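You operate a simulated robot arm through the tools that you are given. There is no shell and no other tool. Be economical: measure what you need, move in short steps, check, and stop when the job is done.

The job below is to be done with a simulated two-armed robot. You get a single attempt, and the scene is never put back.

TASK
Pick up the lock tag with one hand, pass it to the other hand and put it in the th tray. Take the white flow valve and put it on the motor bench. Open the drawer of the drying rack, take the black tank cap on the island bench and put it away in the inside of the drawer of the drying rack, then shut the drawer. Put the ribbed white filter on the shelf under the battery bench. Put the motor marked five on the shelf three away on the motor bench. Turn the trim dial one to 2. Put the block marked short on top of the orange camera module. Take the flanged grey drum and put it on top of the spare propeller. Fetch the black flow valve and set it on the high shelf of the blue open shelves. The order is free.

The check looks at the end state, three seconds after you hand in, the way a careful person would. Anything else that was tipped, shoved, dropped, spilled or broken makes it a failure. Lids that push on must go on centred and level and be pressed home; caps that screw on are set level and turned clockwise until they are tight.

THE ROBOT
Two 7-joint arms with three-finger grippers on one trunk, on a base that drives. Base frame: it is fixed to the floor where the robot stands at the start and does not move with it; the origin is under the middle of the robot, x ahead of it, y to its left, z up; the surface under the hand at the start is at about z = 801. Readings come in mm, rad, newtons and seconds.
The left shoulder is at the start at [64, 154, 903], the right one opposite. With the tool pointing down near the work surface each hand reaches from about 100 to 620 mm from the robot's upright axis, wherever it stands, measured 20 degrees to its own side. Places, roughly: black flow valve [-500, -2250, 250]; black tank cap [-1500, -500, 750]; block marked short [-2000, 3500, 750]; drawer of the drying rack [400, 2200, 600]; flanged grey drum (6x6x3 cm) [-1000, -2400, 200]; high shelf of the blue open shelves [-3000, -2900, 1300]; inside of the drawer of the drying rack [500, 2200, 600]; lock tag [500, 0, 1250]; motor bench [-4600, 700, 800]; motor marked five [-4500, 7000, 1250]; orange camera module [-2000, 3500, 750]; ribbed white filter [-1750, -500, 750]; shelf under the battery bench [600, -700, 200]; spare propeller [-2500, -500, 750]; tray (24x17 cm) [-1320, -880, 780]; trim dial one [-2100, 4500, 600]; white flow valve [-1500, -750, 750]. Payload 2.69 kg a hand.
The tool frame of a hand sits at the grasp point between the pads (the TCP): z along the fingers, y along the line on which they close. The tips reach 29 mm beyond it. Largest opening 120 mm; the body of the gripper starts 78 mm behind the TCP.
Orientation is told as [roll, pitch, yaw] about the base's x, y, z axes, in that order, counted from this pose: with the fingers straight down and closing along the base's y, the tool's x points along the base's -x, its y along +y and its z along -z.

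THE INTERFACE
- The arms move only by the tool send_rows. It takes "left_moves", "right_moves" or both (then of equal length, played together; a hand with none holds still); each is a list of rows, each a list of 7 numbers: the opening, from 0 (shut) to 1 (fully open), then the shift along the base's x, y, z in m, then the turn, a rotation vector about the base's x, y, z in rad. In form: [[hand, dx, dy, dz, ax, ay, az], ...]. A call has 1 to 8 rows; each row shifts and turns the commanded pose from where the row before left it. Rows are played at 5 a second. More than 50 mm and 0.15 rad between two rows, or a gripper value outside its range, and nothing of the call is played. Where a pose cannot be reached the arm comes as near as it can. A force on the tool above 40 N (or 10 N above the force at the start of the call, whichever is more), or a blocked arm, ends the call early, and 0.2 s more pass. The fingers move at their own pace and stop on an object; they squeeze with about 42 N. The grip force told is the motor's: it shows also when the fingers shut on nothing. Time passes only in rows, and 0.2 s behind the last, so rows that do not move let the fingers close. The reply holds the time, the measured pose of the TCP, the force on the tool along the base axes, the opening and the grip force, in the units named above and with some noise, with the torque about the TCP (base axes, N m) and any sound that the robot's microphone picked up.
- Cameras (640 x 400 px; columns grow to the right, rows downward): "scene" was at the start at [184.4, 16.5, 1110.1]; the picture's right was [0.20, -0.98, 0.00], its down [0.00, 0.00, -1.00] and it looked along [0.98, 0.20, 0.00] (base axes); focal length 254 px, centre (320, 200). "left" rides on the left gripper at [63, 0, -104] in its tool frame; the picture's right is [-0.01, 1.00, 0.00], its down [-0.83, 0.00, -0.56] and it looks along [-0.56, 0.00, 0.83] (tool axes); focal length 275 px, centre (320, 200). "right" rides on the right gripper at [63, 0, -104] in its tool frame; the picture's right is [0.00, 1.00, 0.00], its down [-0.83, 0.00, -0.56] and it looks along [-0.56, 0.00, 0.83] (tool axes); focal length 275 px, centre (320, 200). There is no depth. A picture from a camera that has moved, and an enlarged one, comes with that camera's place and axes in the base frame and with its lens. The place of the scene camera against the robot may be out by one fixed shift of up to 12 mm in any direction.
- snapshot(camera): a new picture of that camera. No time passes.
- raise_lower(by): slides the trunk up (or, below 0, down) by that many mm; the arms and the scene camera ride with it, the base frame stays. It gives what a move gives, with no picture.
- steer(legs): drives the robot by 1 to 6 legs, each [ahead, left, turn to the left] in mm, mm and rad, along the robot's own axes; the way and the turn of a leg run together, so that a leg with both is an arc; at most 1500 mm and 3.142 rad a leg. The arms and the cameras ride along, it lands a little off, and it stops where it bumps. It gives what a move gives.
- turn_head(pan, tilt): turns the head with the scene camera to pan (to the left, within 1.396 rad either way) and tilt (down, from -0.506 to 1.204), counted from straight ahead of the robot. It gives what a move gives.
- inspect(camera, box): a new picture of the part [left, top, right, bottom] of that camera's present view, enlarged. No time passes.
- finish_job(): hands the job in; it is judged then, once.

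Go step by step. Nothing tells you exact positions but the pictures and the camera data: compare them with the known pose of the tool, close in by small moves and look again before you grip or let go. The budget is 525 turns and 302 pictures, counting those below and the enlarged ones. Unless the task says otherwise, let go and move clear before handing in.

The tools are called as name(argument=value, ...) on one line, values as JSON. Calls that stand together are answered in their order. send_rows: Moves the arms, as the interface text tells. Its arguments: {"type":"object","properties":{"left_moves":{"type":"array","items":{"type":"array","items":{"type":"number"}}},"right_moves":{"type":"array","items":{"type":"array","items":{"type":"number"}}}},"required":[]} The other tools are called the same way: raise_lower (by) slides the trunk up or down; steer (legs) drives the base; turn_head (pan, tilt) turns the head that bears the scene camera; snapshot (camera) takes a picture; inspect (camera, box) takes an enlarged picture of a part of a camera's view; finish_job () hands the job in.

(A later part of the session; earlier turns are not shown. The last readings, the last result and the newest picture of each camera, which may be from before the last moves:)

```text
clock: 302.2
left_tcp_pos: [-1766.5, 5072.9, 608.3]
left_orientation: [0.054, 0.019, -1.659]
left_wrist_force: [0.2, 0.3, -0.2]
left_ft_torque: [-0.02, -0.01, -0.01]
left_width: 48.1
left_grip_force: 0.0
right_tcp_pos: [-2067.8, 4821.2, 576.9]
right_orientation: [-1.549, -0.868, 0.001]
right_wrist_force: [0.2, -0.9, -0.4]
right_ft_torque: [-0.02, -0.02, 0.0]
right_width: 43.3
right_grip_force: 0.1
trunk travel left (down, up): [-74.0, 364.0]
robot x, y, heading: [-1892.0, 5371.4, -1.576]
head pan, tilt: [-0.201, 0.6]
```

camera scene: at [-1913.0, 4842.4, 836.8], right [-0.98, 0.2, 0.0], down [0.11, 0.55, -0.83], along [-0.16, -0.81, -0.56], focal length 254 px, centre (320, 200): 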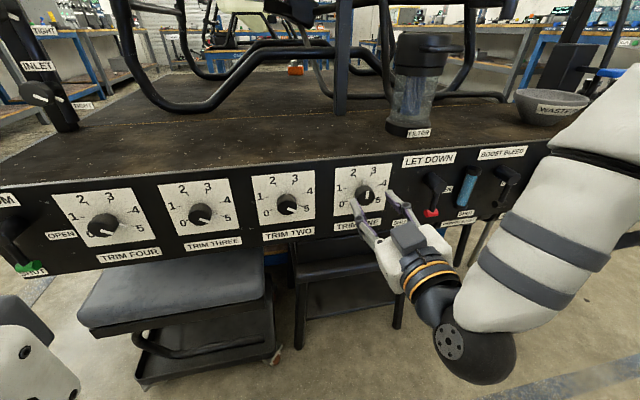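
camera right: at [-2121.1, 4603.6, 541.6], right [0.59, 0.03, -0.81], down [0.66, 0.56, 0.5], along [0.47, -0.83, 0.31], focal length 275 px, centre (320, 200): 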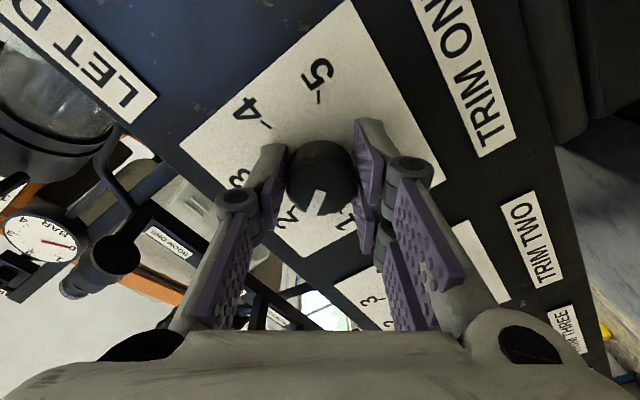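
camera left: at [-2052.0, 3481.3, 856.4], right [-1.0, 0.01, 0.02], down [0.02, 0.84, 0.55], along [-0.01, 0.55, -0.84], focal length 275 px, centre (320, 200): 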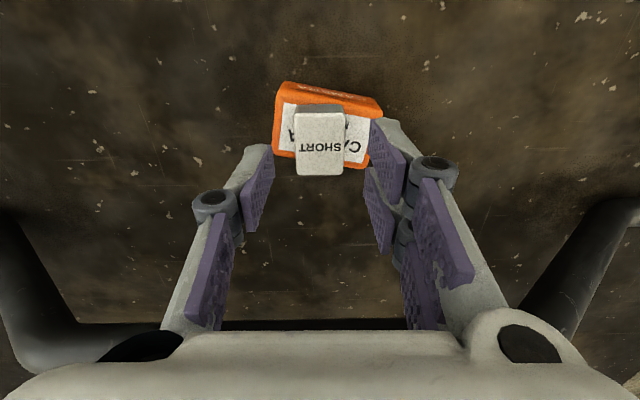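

Dial is at 2. Next the motor marked five near [-4500, 7000, 1250]. Level the right hand's roll, turn to face -x and look.

send_rows(right_moves=[[0.36, 0, 0, 0, 0, -0.14, 0], [0.36, 0, 0, 0, 0, -0.14, 0], [0.36, 0, 0, 0, 0, -0.14, 0], [0.36, 0, 0, 0, 0, -0.14, 0], [0.36, 0, 0, 0, 0, -0.14, 0]])

steer(legs=[[0, 0, -1.566]])

turn_head(pan=-0.4, tilt=0.0)

snapshot(camera="scene")

```text
clock: 303.4
left_tcp_pos: [-1766.6, 5073.6, 608.0]
left_orientation: [0.055, 0.022, -1.66]
left_wrist_force: [0.5, 1.2, -0.3]
left_ft_torque: [-0.04, 0.02, 0.01]
left_width: 48.1
left_grip_force: 0.0
right_tcp_pos: [-2068.0, 4822.8, 577.1]
right_orientation: [-2.802, -1.569, 1.256]
right_wrist_force: [0.5, 0.4, -0.9]
right_ft_torque: [-0.01, 0.0, 0.01]
right_width: 43.7
right_grip_force: 0.1
trunk travel left (down, up): [-74.0, 364.0]
robot x, y, heading: [-1893.1, 5375.4, -1.568]
head pan, tilt: [-0.201, 0.6]
```

```text
clock: 307.7
left_tcp_pos: [-2194.6, 5249.8, 609.4]
left_orientation: [0.055, 0.019, 3.05]
left_wrist_force: [-0.6, -0.5, 0.3]
left_ft_torque: [0.01, -0.01, 0.04]
left_width: 48.1
left_grip_force: 0.0
right_tcp_pos: [-2443.1, 5553.5, 576.3]
right_orientation: [-2.067, -1.566, -1.053]
right_wrist_force: [0.5, 0.9, 0.2]
right_ft_torque: [0.03, 0.0, 0.02]
right_width: 43.1
right_grip_force: 0.0
trunk travel left (down, up): [-74.0, 364.0]
robot x, y, heading: [-1891.9, 5374.5, 3.135]
head pan, tilt: [-0.201, 0.6]
```

```text
clock: 308.7
left_tcp_pos: [-2194.5, 5249.5, 607.1]
left_orientation: [0.053, 0.019, 3.051]
left_wrist_force: [0.2, 0.0, 0.4]
left_ft_torque: [0.03, 0.01, -0.01]
left_width: 47.8
left_grip_force: 0.0
right_tcp_pos: [-2444.6, 5553.6, 577.6]
right_orientation: [-2.077, -1.568, -1.046]
right_wrist_force: [0.6, 0.6, -1.1]
right_ft_torque: [-0.02, -0.01, -0.03]
right_width: 42.9
right_grip_force: 0.0
trunk travel left (down, up): [-74.0, 364.0]
robot x, y, heading: [-1892.2, 5374.8, 3.134]
head pan, tilt: [-0.4, 0.0]
```

```text
138 pictures are left
camera scene: at [-2143.8, 5409.9, 891.9], right [0.4, 0.92, 0.0], down [0.0, 0.0, -1.0], along [-0.92, 0.4, 0.0], focal length 254 px, centre (320, 200)
```

scene: 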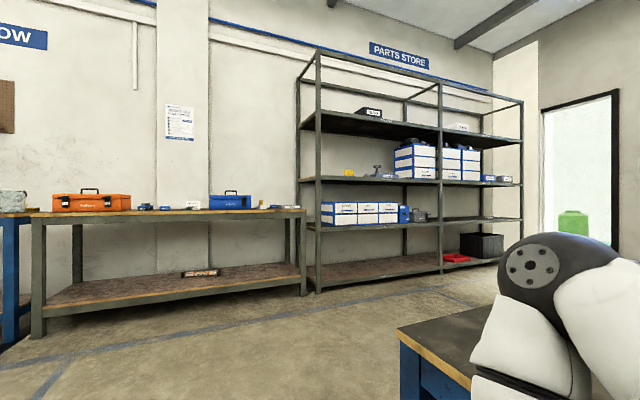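

inspect(camera="scene", box=[300, 95, 530, 240])

```text
2.76 times, centred on (415, 168) of scene
camera zoom: at [-2143.8, 5409.9, 891.9], right [0.4, 0.92, 0.0], down [0.0, 0.0, -1.0], along [-0.92, 0.4, 0.0], focal length 699 px, centre (58, 290)
```

zoom: 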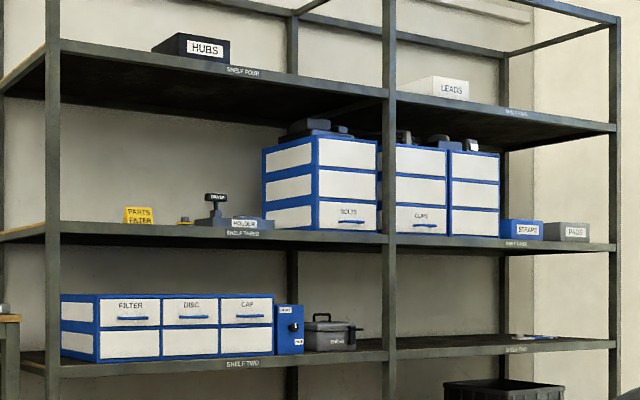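

I'll drive closer to the parts store shelves to identify the motor marked five on shelf three.

steer(legs=[[1350, 0, 0], [0, -1350, 0]])

raise_lower(by=350)

turn_head(pan=-0.15, tilt=0.0)

snapshot(camera="scene")

```text
clock: 325.4
left_tcp_pos: [-3531.2, 6590.0, 607.1]
left_orientation: [0.054, 0.019, 3.055]
left_wrist_force: [-0.4, 0.0, 1.2]
left_ft_torque: [0.0, 0.01, 0.02]
left_width: 48.1
left_grip_force: 0.1
right_tcp_pos: [-3784.5, 6890.2, 576.4]
right_orientation: [-2.075, -1.57, -1.038]
right_wrist_force: [-0.4, -0.3, -0.4]
right_ft_torque: [0.01, -0.01, -0.04]
right_width: 42.9
right_grip_force: 0.1
trunk travel left (down, up): [-74.0, 364.0]
robot x, y, heading: [-3230.7, 6716.9, -3.14]
head pan, tilt: [-0.4, 0.0]
```

```text
clock: 328.9
left_tcp_pos: [-3531.7, 6589.4, 957.9]
left_orientation: [0.052, 0.021, 3.057]
left_wrist_force: [-0.1, 0.9, -0.2]
left_ft_torque: [0.0, -0.03, -0.01]
left_width: 47.9
left_grip_force: 0.1
right_tcp_pos: [-3783.5, 6890.1, 926.2]
right_orientation: [-1.453, -1.568, -1.662]
right_wrist_force: [0.8, -0.7, -0.7]
right_ft_torque: [-0.01, 0.02, -0.01]
right_width: 43.2
right_grip_force: 0.1
trunk travel left (down, up): [-424.0, 14.0]
robot x, y, heading: [-3230.8, 6717.0, -3.138]
head pan, tilt: [-0.4, 0.0]
```

```text
clock: 329.6
left_tcp_pos: [-3530.9, 6588.5, 957.9]
left_orientation: [0.056, 0.02, 3.057]
left_wrist_force: [-0.2, 0.1, 0.2]
left_ft_torque: [0.0, 0.0, 0.02]
left_width: 48.0
left_grip_force: 0.1
right_tcp_pos: [-3783.3, 6889.6, 926.3]
right_orientation: [-2.087, -1.569, -1.027]
right_wrist_force: [-1.0, 0.5, 0.2]
right_ft_torque: [-0.02, 0.01, 0.01]
right_width: 43.1
right_grip_force: 0.0
trunk travel left (down, up): [-424.0, 14.0]
robot x, y, heading: [-3230.9, 6719.7, -3.14]
head pan, tilt: [-0.15, 0.0]
```

```text
136 pictures are left
camera scene: at [-3343.2, 6728.2, 1277.1], right [0.15, 0.99, 0.0], down [0.0, 0.0, -1.0], along [-0.99, 0.15, 0.0], focal length 254 px, centre (320, 200)
```

scene: 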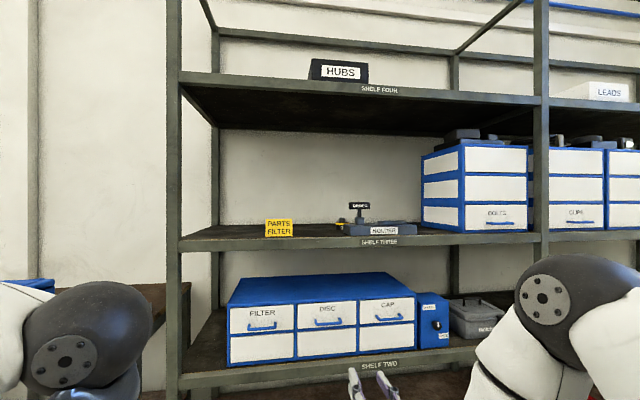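

inspect(camera="scene", box=[250, 180, 430, 260])

inspect(camera="scene", box=[420, 110, 640, 250])

```text
3.56 times, centred on (340, 220) of scene
camera zoom: at [-3343.2, 6728.2, 1277.1], right [0.15, 0.99, 0.0], down [0.0, 0.0, -1.0], along [-0.99, 0.15, 0.0], focal length 901 px, centre (249, 129)
```

zoom: 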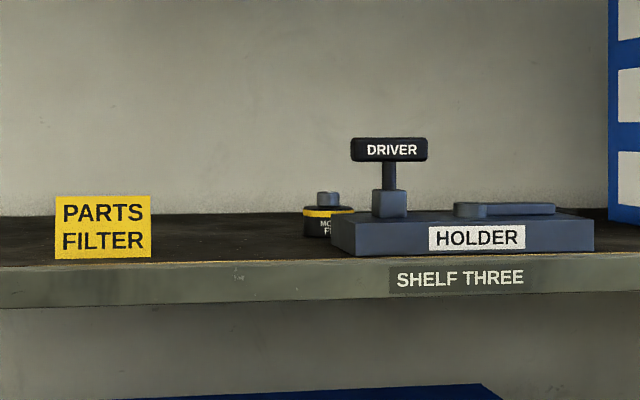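

```text
2.86 times, centred on (530, 180) of scene
camera zoom: at [-3343.2, 6728.2, 1277.1], right [0.15, 0.99, 0.0], down [0.0, 0.0, -1.0], along [-0.99, 0.15, 0.0], focal length 724 px, centre (-280, 257)
```

zoom: 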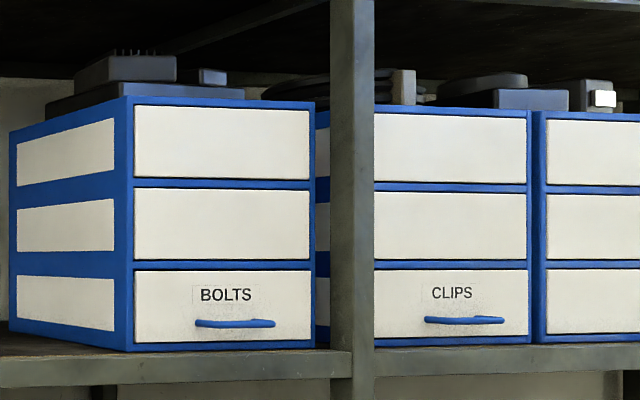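

The motor ("MO… FI…", black with a yellow band) stands behind the left end of the HOLDER block on shelf three. I'll come closer for a better view.

steer(legs=[[330, 0, 0]])

turn_head(pan=-0.3, tilt=0.2)

snapshot(camera="scene")

```text
clock: 331.8
left_tcp_pos: [-3859.4, 6589.0, 958.3]
left_orientation: [0.051, 0.018, 3.056]
left_wrist_force: [-0.3, 0.6, -0.2]
left_ft_torque: [-0.01, 0.01, 0.0]
left_width: 48.1
left_grip_force: 0.0
right_tcp_pos: [-4111.7, 6891.3, 926.6]
right_orientation: [-1.949, -1.567, -1.165]
right_wrist_force: [-0.7, 0.6, 0.5]
right_ft_torque: [0.04, 0.0, 0.02]
right_width: 43.3
right_grip_force: 0.2
trunk travel left (down, up): [-424.0, 14.0]
robot x, y, heading: [-3561.6, 6712.7, -3.143]
head pan, tilt: [-0.15, 0.0]
```

```text
clock: 332.5
left_tcp_pos: [-3858.9, 6589.6, 958.8]
left_orientation: [0.052, 0.019, 3.058]
left_wrist_force: [-0.2, -0.2, 0.3]
left_ft_torque: [-0.01, 0.0, -0.01]
left_width: 48.0
left_grip_force: 0.1
right_tcp_pos: [-4110.3, 6891.1, 926.8]
right_orientation: [-2.079, -1.567, -1.035]
right_wrist_force: [0.2, 0.4, 0.3]
right_ft_torque: [0.0, 0.03, -0.05]
right_width: 43.4
right_grip_force: 0.1
trunk travel left (down, up): [-424.0, 14.0]
robot x, y, heading: [-3557.1, 6717.0, -3.143]
head pan, tilt: [-0.3, 0.201]
```

```text
133 pictures are left
camera scene: at [-3671.3, 6742.0, 1258.7], right [0.29, 0.96, 0.0], down [0.19, -0.06, -0.98], along [-0.94, 0.29, -0.2], focal length 254 px, centre (320, 200)
```

scene: 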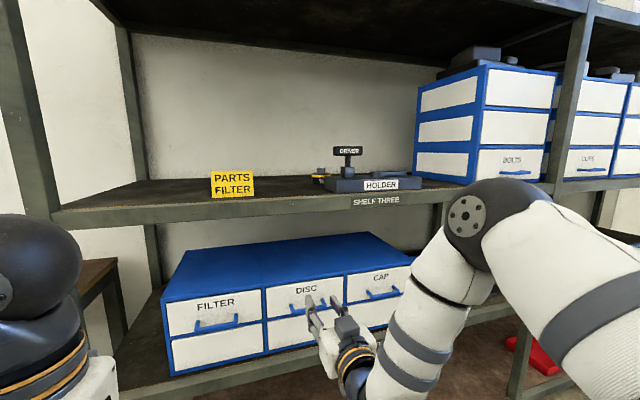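

inspect(camera="scene", box=[280, 135, 440, 215])

```text
4.00 times, centred on (360, 175) of scene
camera zoom: at [-3671.3, 6742.0, 1258.7], right [0.29, 0.96, 0.0], down [0.19, -0.06, -0.98], along [-0.94, 0.29, -0.2], focal length 1014 px, centre (160, 300)
```

zoom: 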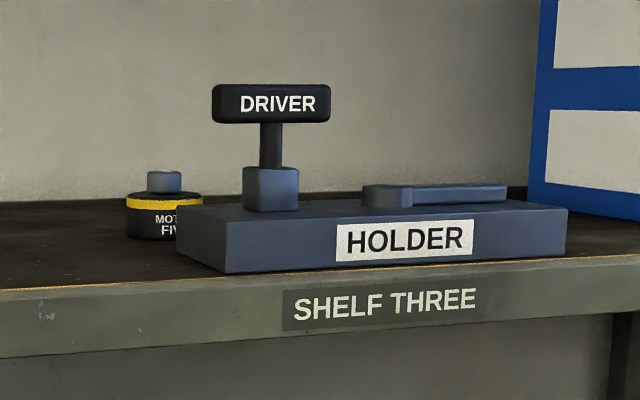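

Triangulation: motor five stands at about [-4585, 7028], shelf top z≈1130, motor radius ≈35, height ≈40 (+shaft). Holder and driver stand in front-right, so I'll approach from the front-left with the left hand tilted. First fold the right hand down out of the way.

send_rows(right_moves=[[0.4, 0.03, 0.01, -0.01, 0, -0.143, 0], [0.4, 0.03, 0.01, -0.01, 0, -0.143, 0], [0.4, 0.03, 0.01, -0.01, 0, -0.143, 0], [0.4, 0.03, 0.01, -0.01, 0, -0.143, 0], [0.4, 0.03, 0.01, -0.01, 0, -0.143, 0], [0.4, 0.03, 0.01, -0.01, 0, -0.143, 0], [0.4, 0.03, 0.01, -0.01, 0, -0.143, 0], [0.4, 0.03, 0.01, -0.01, 0, -0.143, 0]], left_moves=[[0.85, 0, 0, 0.01, 0, 0.1, 0], [0.85, 0, 0, 0.02, 0, 0.1, 0], [0.85, 0, 0, 0.02, 0, 0.1, 0], [0.85, 0, 0, 0.02, 0, 0.1, 0], [0.85, 0, 0, 0.03, 0, 0.1, 0], [0.85, 0, 0, 0.03, 0, 0.1, 0], [0.85, 0, 0, 0.03, 0, 0.1, 0], [0.85, 0, 0, 0.03, 0, 0, 0]])

snapshot(camera="left")

```text
clock: 334.3
left_tcp_pos: [-3859.1, 6590.2, 1148.8]
left_orientation: [0.124, -0.68, 3.032]
left_wrist_force: [0.2, -0.4, 0.8]
left_ft_torque: [-0.03, 0.0, -0.05]
left_width: 102.2
left_grip_force: 0.1
right_tcp_pos: [-3887.5, 6972.5, 845.2]
right_orientation: [0.026, -0.424, -3.14]
right_wrist_force: [-0.8, -0.5, 0.3]
right_ft_torque: [-0.02, 0.02, -0.03]
right_width: 48.2
right_grip_force: 0.1
right hand out of reach, approached as far as the arm can: row 6, 7
trunk travel left (down, up): [-424.0, 14.0]
robot x, y, heading: [-3559.1, 6712.5, -3.144]
head pan, tilt: [-0.3, 0.201]
```

```text
131 pictures are left
camera left: at [-3744.0, 6590.8, 1188.6], right [-0.04, -0.99, 0.1], down [-0.29, 0.11, 0.95], along [-0.96, 0.0, -0.29], focal length 275 px, centre (320, 200)
```

left: 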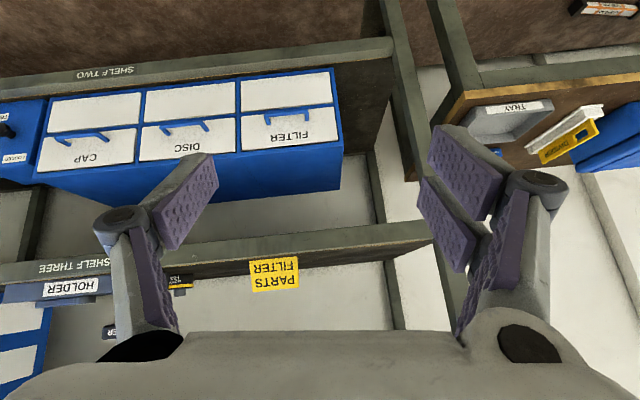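

send_rows(left_moves=[[0.85, 0, 0, 0.02, 0.1, 0, 0.04], [0.85, 0, 0, 0.03, 0, 0, 0], [0.85, 0, 0, 0.03, 0, 0, 0], [0.85, 0, 0, 0.0, 0, 0, 0]], right_moves=[[0.4, 0.03, 0.0, -0.01, 0, -0.14, 0], [0.4, 0.03, 0.0, -0.01, 0, -0.14, 0], [0.4, 0.03, 0.0, -0.01, 0, -0.14, 0], [0.4, 0.02, 0.0, -0.01, 0, 0, 0]])

steer(legs=[[0, 0, -0.6]])

turn_head(pan=0.1, tilt=0.25)

snapshot(camera="scene")

```text
clock: 335.3
left_tcp_pos: [-3861.3, 6590.0, 1228.0]
left_orientation: [-0.005, -0.683, -3.131]
left_wrist_force: [-0.8, 0.0, -0.6]
left_ft_torque: [-0.03, -0.03, -0.01]
left_width: 102.1
left_grip_force: 0.0
right_tcp_pos: [-3793.5, 6976.3, 800.3]
right_orientation: [0.028, -0.002, -3.138]
right_wrist_force: [-0.1, -0.1, -0.5]
right_ft_torque: [-0.01, -0.03, 0.02]
right_width: 48.0
right_grip_force: 0.0
right hand out of reach, approached as far as the arm can: row 4
trunk travel left (down, up): [-424.0, 14.0]
robot x, y, heading: [-3559.3, 6714.8, -3.14]
head pan, tilt: [-0.3, 0.201]
```

```text
clock: 337.4
left_tcp_pos: [-3879.4, 6782.7, 1228.4]
left_orientation: [-0.006, -0.682, 2.554]
left_wrist_force: [-0.4, -0.1, 0.2]
left_ft_torque: [-0.02, -0.02, -0.01]
left_width: 102.0
left_grip_force: 0.1
right_tcp_pos: [-3606.2, 7062.8, 801.3]
right_orientation: [0.028, -0.005, 2.544]
right_wrist_force: [0.3, 0.2, -0.2]
right_ft_torque: [0.01, -0.02, 0.0]
right_width: 47.9
right_grip_force: 0.1
trunk travel left (down, up): [-424.0, 14.0]
robot x, y, heading: [-3559.1, 6719.0, 2.544]
head pan, tilt: [-0.3, 0.201]
```

```text
clock: 338.2
left_tcp_pos: [-3878.8, 6781.3, 1228.2]
left_orientation: [-0.005, -0.683, 2.555]
left_wrist_force: [0.6, 0.1, 0.5]
left_ft_torque: [0.03, 0.01, -0.01]
left_width: 102.1
left_grip_force: 0.1
right_tcp_pos: [-3607.2, 7063.5, 801.1]
right_orientation: [0.029, -0.005, 2.547]
right_wrist_force: [0.0, -0.8, 0.3]
right_ft_torque: [-0.01, -0.01, 0.03]
right_width: 48.0
right_grip_force: 0.0
trunk travel left (down, up): [-424.0, 14.0]
robot x, y, heading: [-3558.0, 6715.2, 2.544]
head pan, tilt: [0.099, 0.25]
```

```text
130 pictures are left
camera scene: at [-3660.8, 6770.7, 1254.1], right [0.48, 0.88, 0.0], down [0.22, -0.12, -0.97], along [-0.85, 0.46, -0.25], focal length 254 px, centre (320, 200)
```

scene: 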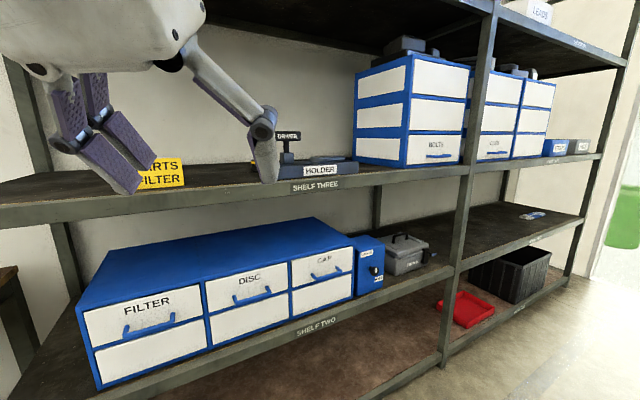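

Approach: drive to about [-4000, 6800] at this heading.

steer(legs=[[413, 178, 0]])

snapshot(camera="left")

snapshot(camera="scene")

```text
clock: 341.0
left_tcp_pos: [-4321.8, 6869.6, 1228.3]
left_orientation: [-0.006, -0.683, 2.554]
left_wrist_force: [-0.7, 0.3, -0.7]
left_ft_torque: [-0.01, -0.02, 0.01]
left_width: 101.8
left_grip_force: 0.0
right_tcp_pos: [-4049.3, 7150.5, 801.3]
right_orientation: [0.027, -0.004, 2.546]
right_wrist_force: [0.5, -0.6, 0.0]
right_ft_torque: [-0.01, 0.01, -0.02]
right_width: 48.3
right_grip_force: 0.1
trunk travel left (down, up): [-424.0, 14.0]
robot x, y, heading: [-3998.0, 6804.4, 2.544]
head pan, tilt: [0.099, 0.25]
```

```text
129 pictures are left
camera left: at [-4226.5, 6805.3, 1268.1], right [-0.56, -0.83, 0.0], down [-0.24, 0.16, 0.96], along [-0.79, 0.54, -0.29], focal length 275 px, centre (320, 200)
```

left: 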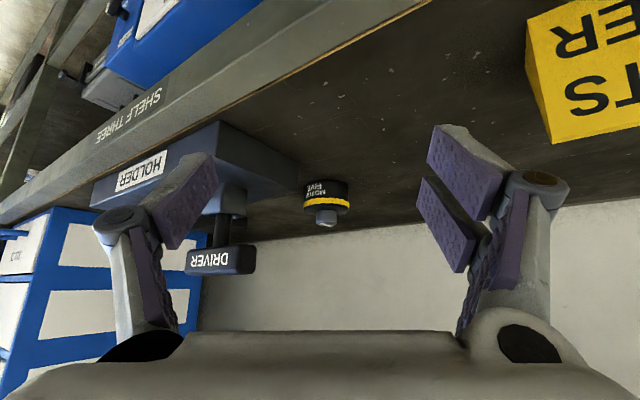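

```text
128 pictures are left
camera scene: at [-4104.2, 6857.5, 1254.1], right [0.48, 0.88, 0.0], down [0.22, -0.12, -0.97], along [-0.85, 0.46, -0.25], focal length 254 px, centre (320, 200)
```

scene: 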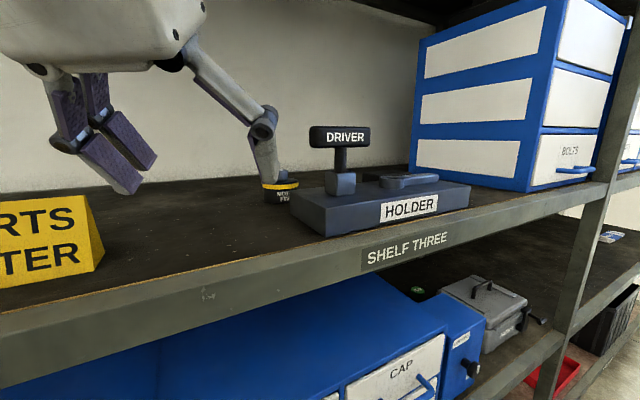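

The left camera shows the motor clearly, with the DRIVER handle 70 mm right of my line. I'll raise, move forward above it, and descend along the finger direction.

send_rows(left_moves=[[0.75, -0.005, -0.007, 0.045, 0, 0, 0], [0.75, 0, 0, 0.045, 0, 0, 0], [0.75, -0.033, 0.0225, 0.0, 0, 0, 0], [0.75, -0.033, 0.0225, 0.0, 0, 0, 0], [0.75, -0.033, 0.0225, 0.0, 0, 0, 0]])

snapshot(camera="left")

snapshot(camera="scene")

```text
clock: 342.2
left_tcp_pos: [-4426.4, 6929.2, 1317.3]
left_orientation: [-0.004, -0.683, 2.553]
left_wrist_force: [-0.3, 0.2, -0.5]
left_ft_torque: [0.0, 0.02, -0.01]
left_width: 90.0
left_grip_force: 0.0
right_tcp_pos: [-4050.6, 7151.7, 800.1]
right_orientation: [0.027, -0.005, 2.546]
right_wrist_force: [-0.2, 0.7, -0.2]
right_ft_torque: [0.0, -0.01, 0.03]
right_width: 48.0
right_grip_force: 0.1
trunk travel left (down, up): [-424.0, 14.0]
robot x, y, heading: [-4003.9, 6803.9, 2.54]
head pan, tilt: [0.099, 0.25]
```

```text
127 pictures are left
camera left: at [-4331.5, 6866.2, 1358.1], right [-0.56, -0.83, 0.0], down [-0.24, 0.17, 0.96], along [-0.79, 0.54, -0.29], focal length 275 px, centre (320, 200)
```

left: 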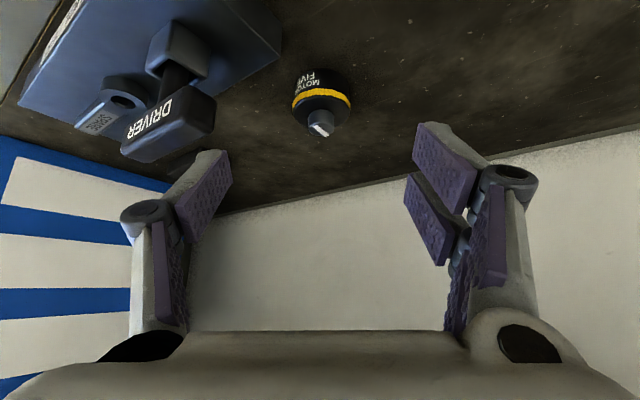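

```text
126 pictures are left
camera scene: at [-4104.5, 6858.2, 1253.9], right [0.48, 0.88, 0.0], down [0.22, -0.12, -0.97], along [-0.85, 0.46, -0.25], focal length 254 px, centre (320, 200)
```

scene: 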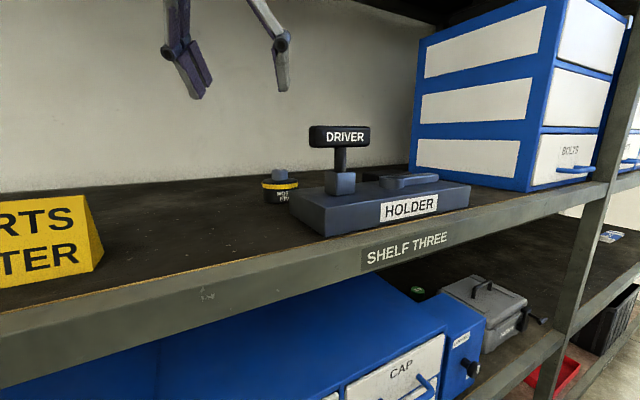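

Motor ≈[-4562, 7020], on my axis. Descend along the finger direction part-way.

send_rows(left_moves=[[0.75, -0.0215, 0.0134, 0, 0, 0, 0], [0.75, -0.0232, 0.0157, -0.033, 0, 0, 0], [0.75, -0.0232, 0.0157, -0.033, 0, 0, 0], [0.75, -0.0232, 0.0157, -0.033, 0, 0, 0]])

snapshot(camera="left")

inspect(camera="scene", box=[160, 80, 400, 230])

```text
clock: 343.2
left_tcp_pos: [-4519.4, 6990.7, 1218.6]
left_orientation: [-0.004, -0.683, 2.551]
left_wrist_force: [0.3, 0.9, -0.1]
left_ft_torque: [0.01, 0.01, 0.0]
left_width: 89.7
left_grip_force: 0.0
right_tcp_pos: [-4049.5, 7150.9, 801.4]
right_orientation: [0.029, -0.005, 2.547]
right_wrist_force: [0.0, -0.2, -0.2]
right_ft_torque: [0.0, -0.01, 0.01]
right_width: 47.9
right_grip_force: 0.1
trunk travel left (down, up): [-424.0, 14.0]
robot x, y, heading: [-4001.6, 6803.0, 2.545]
head pan, tilt: [0.099, 0.25]
```

```text
125 pictures are left
camera left: at [-4422.4, 6927.0, 1259.4], right [-0.56, -0.83, 0.0], down [-0.24, 0.16, 0.96], along [-0.79, 0.53, -0.29], focal length 275 px, centre (320, 200)
```

left: 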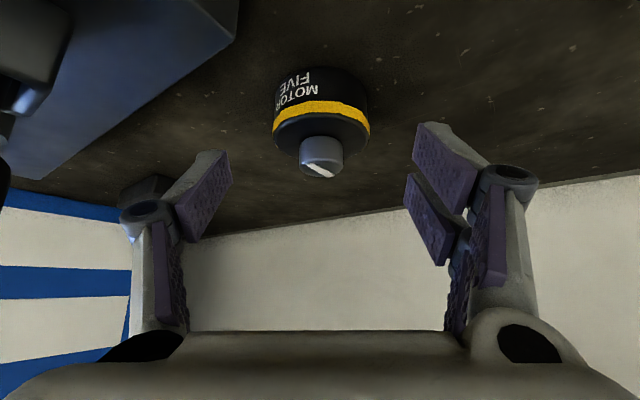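

```text
2.67 times, centred on (280, 155) of scene
camera zoom: at [-4104.6, 6857.8, 1253.9], right [0.48, 0.88, 0.0], down [0.22, -0.12, -0.97], along [-0.85, 0.46, -0.25], focal length 676 px, centre (427, 320)
```

zoom: 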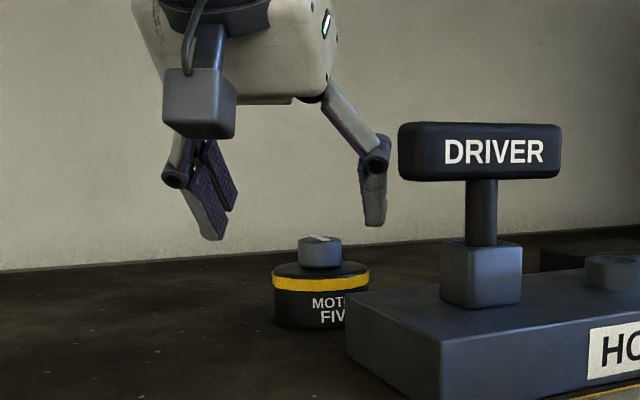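

send_rows(left_moves=[[0.75, -0.0194, 0.0132, -0.03, 0, 0, 0], [0.75, -0.0194, 0.0132, -0.028, 0, 0, 0]])

snapshot(camera="left")

inspect(camera="scene", box=[160, 80, 400, 230])

```text
clock: 343.8
left_tcp_pos: [-4555.0, 7016.0, 1161.1]
left_orientation: [-0.005, -0.684, 2.556]
left_wrist_force: [0.0, 0.6, -0.1]
left_ft_torque: [0.01, -0.01, -0.01]
left_width: 90.1
left_grip_force: 0.0
right_tcp_pos: [-4050.0, 7149.7, 800.5]
right_orientation: [0.028, -0.005, 2.547]
right_wrist_force: [0.0, 0.7, 0.0]
right_ft_torque: [0.02, 0.01, -0.01]
right_width: 48.1
right_grip_force: 0.1
trunk travel left (down, up): [-424.0, 14.0]
robot x, y, heading: [-4000.6, 6800.7, 2.543]
head pan, tilt: [0.099, 0.25]
```

```text
123 pictures are left
camera left: at [-4459.6, 6952.9, 1201.5], right [-0.56, -0.83, 0.0], down [-0.24, 0.16, 0.96], along [-0.79, 0.54, -0.29], focal length 275 px, centre (320, 200)
```

left: 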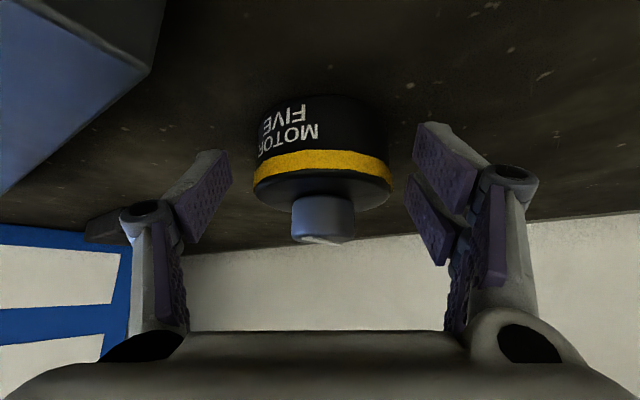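

```text
2.67 times, centred on (280, 155) of scene
camera zoom: at [-4104.0, 6857.7, 1254.0], right [0.48, 0.88, 0.0], down [0.22, -0.12, -0.97], along [-0.85, 0.46, -0.25], focal length 676 px, centre (427, 320)
```

zoom: 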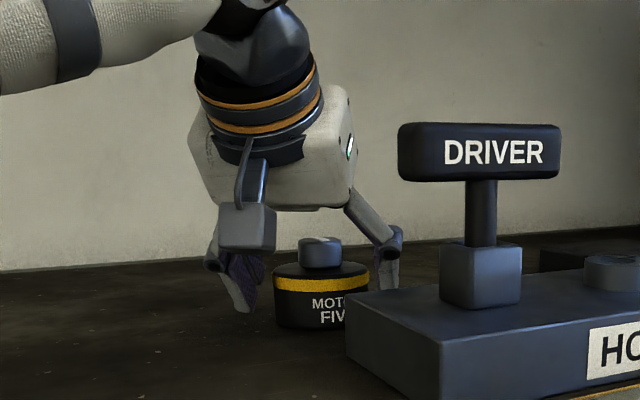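

send_rows(left_moves=[[0.75, -0.004, 0.003, -0.007, 0, 0, 0], [0.6, 0, 0, 0, 0, 0, 0], [0.45, 0, 0, 0, 0, 0, 0], [0.4, 0, 0, 0, 0, 0, 0], [0.4, 0, 0, 0, 0, 0, 0]])

snapshot(camera="left")

```text
clock: 345.0
left_tcp_pos: [-4560.2, 7018.6, 1154.4]
left_orientation: [-0.006, -0.682, 2.556]
left_wrist_force: [-1.2, -2.0, 1.4]
left_ft_torque: [-0.15, 0.11, 0.02]
left_width: 68.2
left_grip_force: 42.2
right_tcp_pos: [-4050.1, 7149.7, 802.0]
right_orientation: [0.028, -0.005, 2.546]
right_wrist_force: [0.0, 0.6, 0.3]
right_ft_torque: [0.0, 0.01, 0.01]
right_width: 47.9
right_grip_force: 0.0
trunk travel left (down, up): [-424.0, 14.0]
robot x, y, heading: [-4000.3, 6804.0, 2.546]
head pan, tilt: [0.099, 0.25]
```

```text
121 pictures are left
camera left: at [-4463.7, 6955.4, 1194.6], right [-0.56, -0.83, 0.0], down [-0.24, 0.16, 0.96], along [-0.79, 0.53, -0.29], focal length 275 px, centre (320, 200)
```

left: 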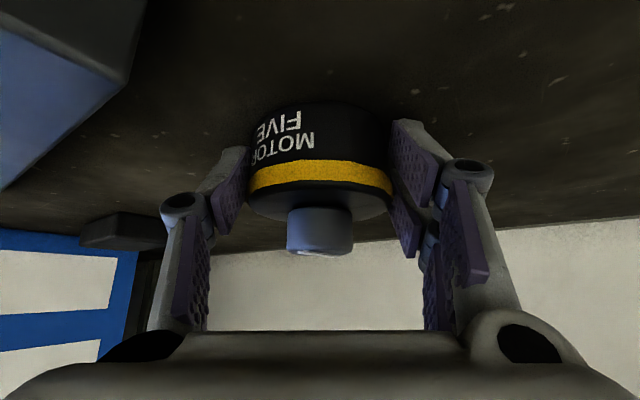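

Motor gripped. Lift and retreat the same way.

send_rows(left_moves=[[0.4, 0, 0, 0.03, 0, 0, 0], [0.4, 0, 0, 0.045, 0, 0, 0], [0.4, 0.01, -0.007, 0.045, 0, 0, 0], [0.4, 0.02, -0.0136, 0.035, 0, 0, 0], [0.4, 0.033, -0.0225, 0.01, 0, 0, 0], [0.4, 0.035, -0.0238, 0.0, 0, 0, 0], [0.4, 0.035, -0.0238, 0.0, 0, 0, 0], [0.4, 0.035, -0.0238, 0.0, 0, 0, 0]])

snapshot(camera="scene")

```text
clock: 346.8
left_tcp_pos: [-4511.0, 6988.4, 1301.5]
left_orientation: [-0.005, -0.682, 2.554]
left_wrist_force: [0.4, -0.6, -5.5]
left_ft_torque: [-0.06, -0.1, 0.0]
left_width: 68.5
left_grip_force: 41.8
left hand out of reach, approached as far as the arm can: row 3, 4, 5, 6, 7, 8
right_tcp_pos: [-4049.7, 7150.9, 802.1]
right_orientation: [0.029, -0.005, 2.547]
right_wrist_force: [-0.5, 0.3, 0.7]
right_ft_torque: [0.04, 0.0, 0.01]
right_width: 48.0
right_grip_force: 0.0
trunk travel left (down, up): [-424.0, 14.0]
robot x, y, heading: [-4004.1, 6802.4, 2.544]
head pan, tilt: [0.099, 0.25]
```

```text
120 pictures are left
camera scene: at [-4104.2, 6857.6, 1254.0], right [0.48, 0.88, 0.0], down [0.22, -0.12, -0.97], along [-0.85, 0.46, -0.25], focal length 254 px, centre (320, 200)
```

scene: 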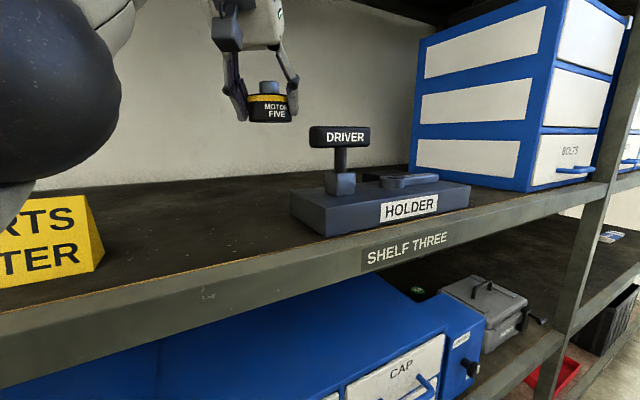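

Clear. Back straight out from the shelf.

steer(legs=[[-500, 0, 0]])

snapshot(camera="scene")

```text
clock: 349.7
left_tcp_pos: [-4094.5, 6704.0, 1301.4]
left_orientation: [-0.005, -0.682, 2.553]
left_wrist_force: [0.5, 0.5, -5.7]
left_ft_torque: [-0.06, -0.06, 0.0]
left_width: 68.2
left_grip_force: 42.2
right_tcp_pos: [-3633.2, 6867.9, 802.4]
right_orientation: [0.028, -0.006, 2.545]
right_wrist_force: [0.2, 0.4, -0.9]
right_ft_torque: [-0.03, 0.0, 0.01]
right_width: 47.9
right_grip_force: 0.0
trunk travel left (down, up): [-424.0, 14.0]
robot x, y, heading: [-3586.6, 6522.5, 2.544]
head pan, tilt: [0.099, 0.25]
```

```text
119 pictures are left
camera scene: at [-3688.3, 6573.9, 1254.1], right [0.48, 0.88, 0.0], down [0.22, -0.12, -0.97], along [-0.85, 0.46, -0.25], focal length 254 px, centre (320, 200)
```

scene: 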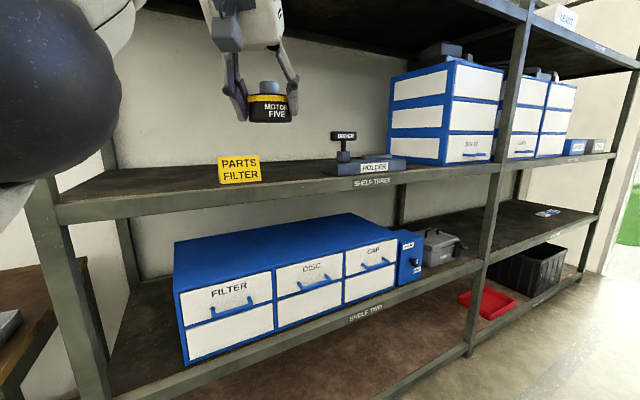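

Now drive to the motor bench at [-4600, 700]: turn to face -y and go along the aisle at x≈-3580.

steer(legs=[[0, 0, 2.168], [1450, 0, 0], [1450, 0, 0], [1450, 0, 0]])

turn_head(pan=0, tilt=0.15)

snapshot(camera="scene")

```text
clock: 375.7
left_tcp_pos: [-3516.8, 1647.5, 1301.7]
left_orientation: [-0.006, -0.68, -1.571]
left_wrist_force: [0.1, 0.2, -5.7]
left_ft_torque: [0.12, 0.03, 0.01]
left_width: 68.2
left_grip_force: 41.5
right_tcp_pos: [-3908.6, 1942.3, 802.6]
right_orientation: [0.028, -0.005, -1.579]
right_wrist_force: [-0.1, 0.0, -0.5]
right_ft_torque: [-0.01, 0.0, -0.02]
right_width: 47.9
right_grip_force: 0.0
trunk travel left (down, up): [-424.0, 14.0]
robot x, y, heading: [-3646.4, 2174.1, -1.582]
head pan, tilt: [0.099, 0.25]
```

```text
clock: 376.3
left_tcp_pos: [-3516.5, 1647.1, 1301.1]
left_orientation: [-0.005, -0.682, -1.57]
left_wrist_force: [-0.2, 0.0, -5.1]
left_ft_torque: [0.1, -0.03, -0.02]
left_width: 68.2
left_grip_force: 42.1
right_tcp_pos: [-3907.9, 1942.8, 801.1]
right_orientation: [0.029, -0.005, -1.579]
right_wrist_force: [-1.6, 0.1, 0.6]
right_ft_torque: [-0.01, 0.01, -0.01]
right_width: 48.1
right_grip_force: 0.1
trunk travel left (down, up): [-424.0, 14.0]
robot x, y, heading: [-3642.2, 2173.4, -1.584]
head pan, tilt: [0.0, 0.15]
```

```text
118 pictures are left
camera scene: at [-3650.6, 2059.4, 1263.3], right [-1.0, 0.01, 0.0], down [0.0, 0.15, -0.99], along [-0.01, -0.99, -0.15], focal length 254 px, centre (320, 200)
```

scene: 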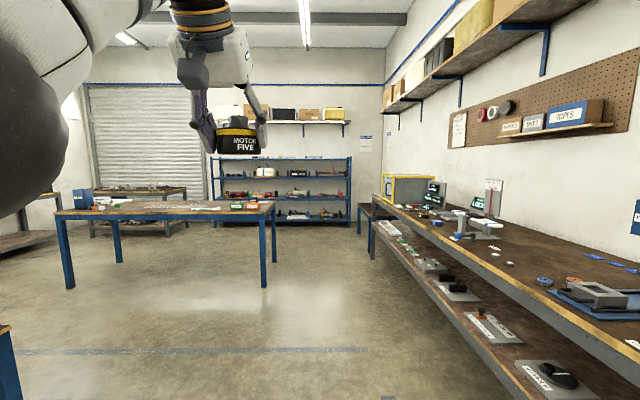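

The motor bench runs along the right. I'll go to y≈720 and face it.

steer(legs=[[1450, 0, 0], [0, 0, -1.558]])

turn_head(pan=0, tilt=0.35)

snapshot(camera="scene")

```text
clock: 387.3
left_tcp_pos: [-4187.9, 602.8, 1301.9]
left_orientation: [-0.005, -0.681, -3.129]
left_wrist_force: [-0.1, -0.5, -4.9]
left_ft_torque: [-0.01, -0.09, -0.02]
left_width: 68.1
left_grip_force: 42.0
right_tcp_pos: [-3897.6, 997.7, 801.4]
right_orientation: [0.028, -0.004, -3.139]
right_wrist_force: [-0.3, 0.3, 0.1]
right_ft_torque: [0.0, 0.02, 0.01]
right_width: 48.0
right_grip_force: 0.1
trunk travel left (down, up): [-424.0, 14.0]
robot x, y, heading: [-3662.7, 736.4, -3.141]
head pan, tilt: [0.0, 0.15]
```

```text
clock: 388.0
left_tcp_pos: [-4186.9, 602.7, 1300.8]
left_orientation: [-0.003, -0.68, -3.13]
left_wrist_force: [0.5, 0.0, -4.9]
left_ft_torque: [-0.01, -0.13, -0.01]
left_width: 68.1
left_grip_force: 42.0
right_tcp_pos: [-3897.1, 998.3, 800.9]
right_orientation: [0.028, -0.005, -3.139]
right_wrist_force: [0.2, -1.3, -0.2]
right_ft_torque: [0.02, -0.01, 0.05]
right_width: 47.8
right_grip_force: 0.0
trunk travel left (down, up): [-424.0, 14.0]
robot x, y, heading: [-3664.9, 737.4, -3.143]
head pan, tilt: [0.0, 0.351]
```

```text
117 pictures are left
camera scene: at [-3779.2, 736.2, 1244.7], right [0.0, 1.0, 0.0], down [0.34, 0.0, -0.94], along [-0.94, 0.0, -0.34], focal length 254 px, centre (320, 200)
```

scene: 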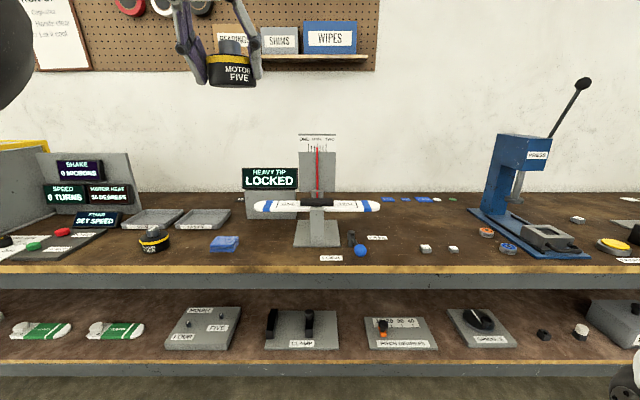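

inspect(camera="scene", box=[320, 190, 520, 275])

inspect(camera="scene", box=[120, 190, 320, 275])

```text
3.20 times, centred on (420, 232) of scene
camera zoom: at [-3779.2, 736.2, 1244.7], right [0.0, 1.0, 0.0], down [0.34, 0.0, -0.94], along [-0.94, 0.0, -0.34], focal length 811 px, centre (0, 96)
```

zoom: 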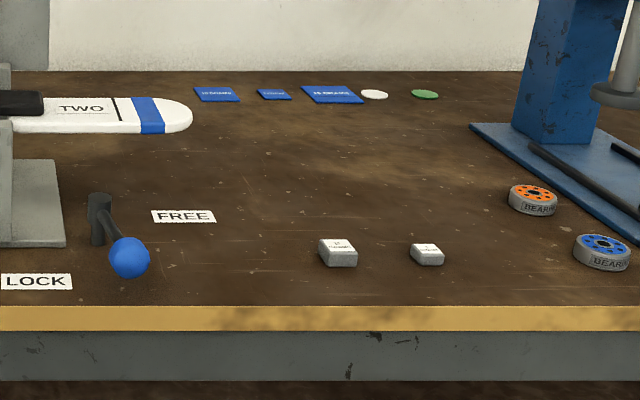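

```text
3.20 times, centred on (220, 232) of scene
camera zoom: at [-3779.2, 736.2, 1244.7], right [0.0, 1.0, 0.0], down [0.34, 0.0, -0.94], along [-0.94, 0.0, -0.34], focal length 811 px, centre (640, 96)
```

zoom: 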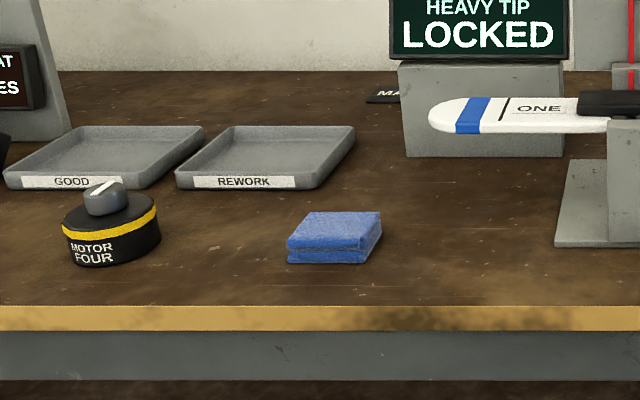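

A clear spot is near [-4640, 1185]. Drive so the left hand comes over it.

steer(legs=[[0, -590, 0], [425, 0, 0]])

turn_head(pan=0.2, tilt=0.5)

snapshot(camera="scene")

snapshot(camera="left")

```text
clock: 395.2
left_tcp_pos: [-4607.3, 1202.5, 1301.9]
left_orientation: [-0.003, -0.679, -3.135]
left_wrist_force: [-0.4, -0.3, -6.0]
left_ft_torque: [0.02, -0.14, -0.02]
left_width: 68.1
left_grip_force: 42.1
right_tcp_pos: [-4315.7, 1595.7, 800.5]
right_orientation: [0.027, -0.004, 3.142]
right_wrist_force: [9.4, -0.4, -2.6]
right_ft_torque: [0.14, -0.3, 0.3]
right_width: 48.0
right_grip_force: 0.1
trunk travel left (down, up): [-424.0, 14.0]
robot x, y, heading: [-4076.9, 1332.2, 3.133]
head pan, tilt: [0.0, 0.351]
```

```text
clock: 396.0
left_tcp_pos: [-4606.9, 1201.9, 1302.7]
left_orientation: [-0.003, -0.682, -3.135]
left_wrist_force: [1.0, -0.4, -4.6]
left_ft_torque: [-0.01, -0.12, -0.01]
left_width: 68.2
left_grip_force: 42.3
right_tcp_pos: [-4315.0, 1595.2, 802.0]
right_orientation: [0.029, -0.005, 3.139]
right_wrist_force: [3.0, -0.5, 2.7]
right_ft_torque: [-0.07, -0.01, 0.14]
right_width: 47.7
right_grip_force: 0.1
trunk travel left (down, up): [-424.0, 14.0]
robot x, y, heading: [-4081.2, 1335.3, 3.136]
head pan, tilt: [0.201, 0.499]
```

```text
114 pictures are left
camera scene: at [-4195.1, 1315.7, 1231.0], right [-0.19, 0.98, 0.0], down [0.47, 0.09, -0.88], along [-0.86, -0.17, -0.48], focal length 254 px, centre (320, 200)
```

scene: 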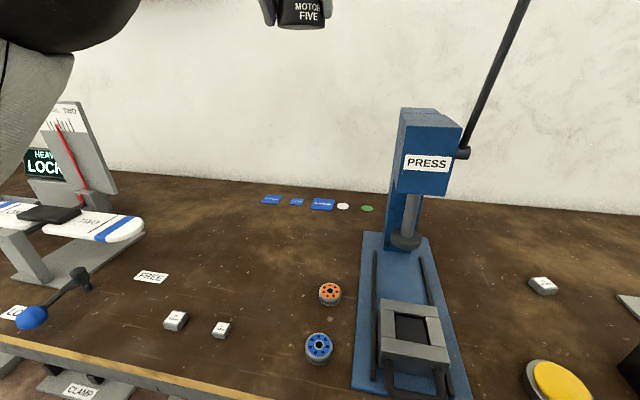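

```text
113 pictures are left
camera left: at [-4492.2, 1203.7, 1342.4], right [0.0, -1.0, 0.0], down [-0.3, 0.0, 0.96], along [-0.96, 0.0, -0.3], focal length 275 px, centre (320, 200)
```

left: 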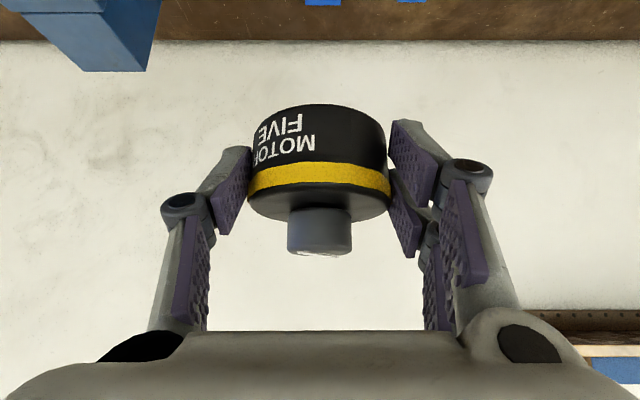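

I'll pull the right hand back from the bench edge and shift the base left 80 mm to target about [-4640, 1120], away from the bearings.

send_rows(right_moves=[[0.4, 0.03, 0, 0.0, 0, 0, 0], [0.4, 0.03, 0, 0, 0, 0, 0]])

steer(legs=[[0, 80, 0]])

send_rows(left_moves=[[0.4, -0.01, 0, -0.045, 0, 0, 0], [0.4, -0.01, 0, -0.045, 0, 0, 0], [0.4, -0.01, 0, -0.045, 0, 0, 0], [0.4, 0, 0, -0.045, 0, 0, 0], [0.4, 0, 0, -0.045, 0, 0, 0], [0.4, 0, 0, -0.045, 0, 0, 0], [0.4, 0, 0, -0.045, 0, 0, 0]])

snapshot(camera="scene")

snapshot(camera="left")

```text
clock: 396.6
left_tcp_pos: [-4607.6, 1203.4, 1301.5]
left_orientation: [-0.004, -0.682, -3.135]
left_wrist_force: [1.0, 0.0, -4.6]
left_ft_torque: [0.01, -0.11, 0.02]
left_width: 68.1
left_grip_force: 42.2
right_tcp_pos: [-4310.3, 1607.6, 789.9]
right_orientation: [0.029, -0.003, 3.14]
right_wrist_force: [0.2, 0.6, -0.4]
right_ft_torque: [-0.03, 0.02, 0.0]
right_width: 47.9
right_grip_force: 0.0
right hand out of reach, approached as far as the arm can: row 1, 2
trunk travel left (down, up): [-424.0, 14.0]
robot x, y, heading: [-4082.4, 1333.5, 3.136]
head pan, tilt: [0.201, 0.499]
```

```text
clock: 397.9
left_tcp_pos: [-4608.3, 1123.6, 1301.1]
left_orientation: [-0.006, -0.68, -3.134]
left_wrist_force: [-0.2, -0.6, -5.3]
left_ft_torque: [0.02, -0.16, -0.06]
left_width: 68.2
left_grip_force: 42.1
right_tcp_pos: [-4310.6, 1529.2, 790.0]
right_orientation: [0.03, -0.001, 3.138]
right_wrist_force: [0.8, -0.4, -0.5]
right_ft_torque: [-0.02, -0.01, -0.03]
right_width: 48.0
right_grip_force: 0.0
trunk travel left (down, up): [-424.0, 14.0]
robot x, y, heading: [-4084.0, 1254.5, 3.138]
head pan, tilt: [0.201, 0.499]
```

```text
clock: 399.4
left_tcp_pos: [-4709.7, 1161.0, 1163.9]
left_orientation: [-0.002, -0.677, -3.137]
left_wrist_force: [0.5, -0.2, -5.6]
left_ft_torque: [-0.01, -0.12, -0.01]
left_width: 68.1
left_grip_force: 42.3
left hand out of reach, approached as far as the arm can: row 1, 2, 3, 4, 5, 6, 7
right_tcp_pos: [-4310.8, 1528.4, 789.1]
right_orientation: [0.029, -0.001, 3.139]
right_wrist_force: [-0.7, 0.9, -0.6]
right_ft_torque: [0.01, -0.02, 0.02]
right_width: 48.0
right_grip_force: 0.1
trunk travel left (down, up): [-424.0, 14.0]
robot x, y, heading: [-4083.1, 1257.7, 3.134]
head pan, tilt: [0.201, 0.499]
```

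```text
112 pictures are left
camera scene: at [-4196.2, 1237.4, 1230.9], right [-0.19, 0.98, 0.0], down [0.47, 0.09, -0.88], along [-0.86, -0.17, -0.48], focal length 254 px, centre (320, 200)
```

scene: 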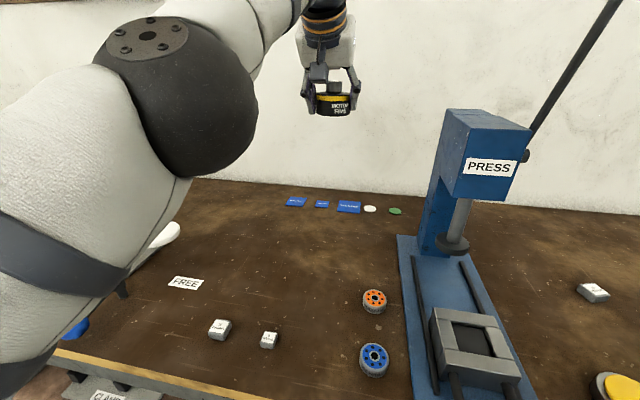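

```text
111 pictures are left
camera left: at [-4595.3, 1160.9, 1204.4], right [0.0, -1.0, 0.0], down [-0.3, 0.0, 0.95], along [-0.95, 0.0, -0.3], focal length 275 px, centre (320, 200)
```

left: 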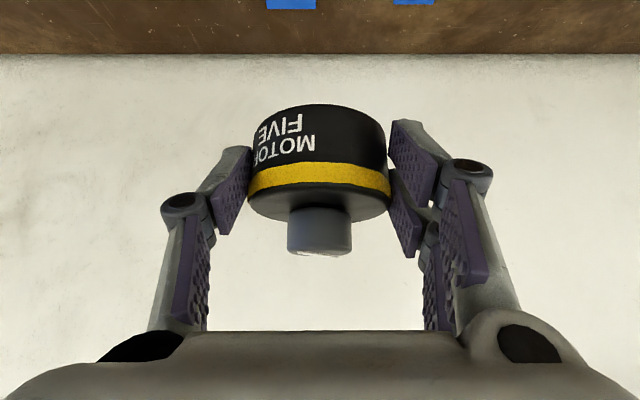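

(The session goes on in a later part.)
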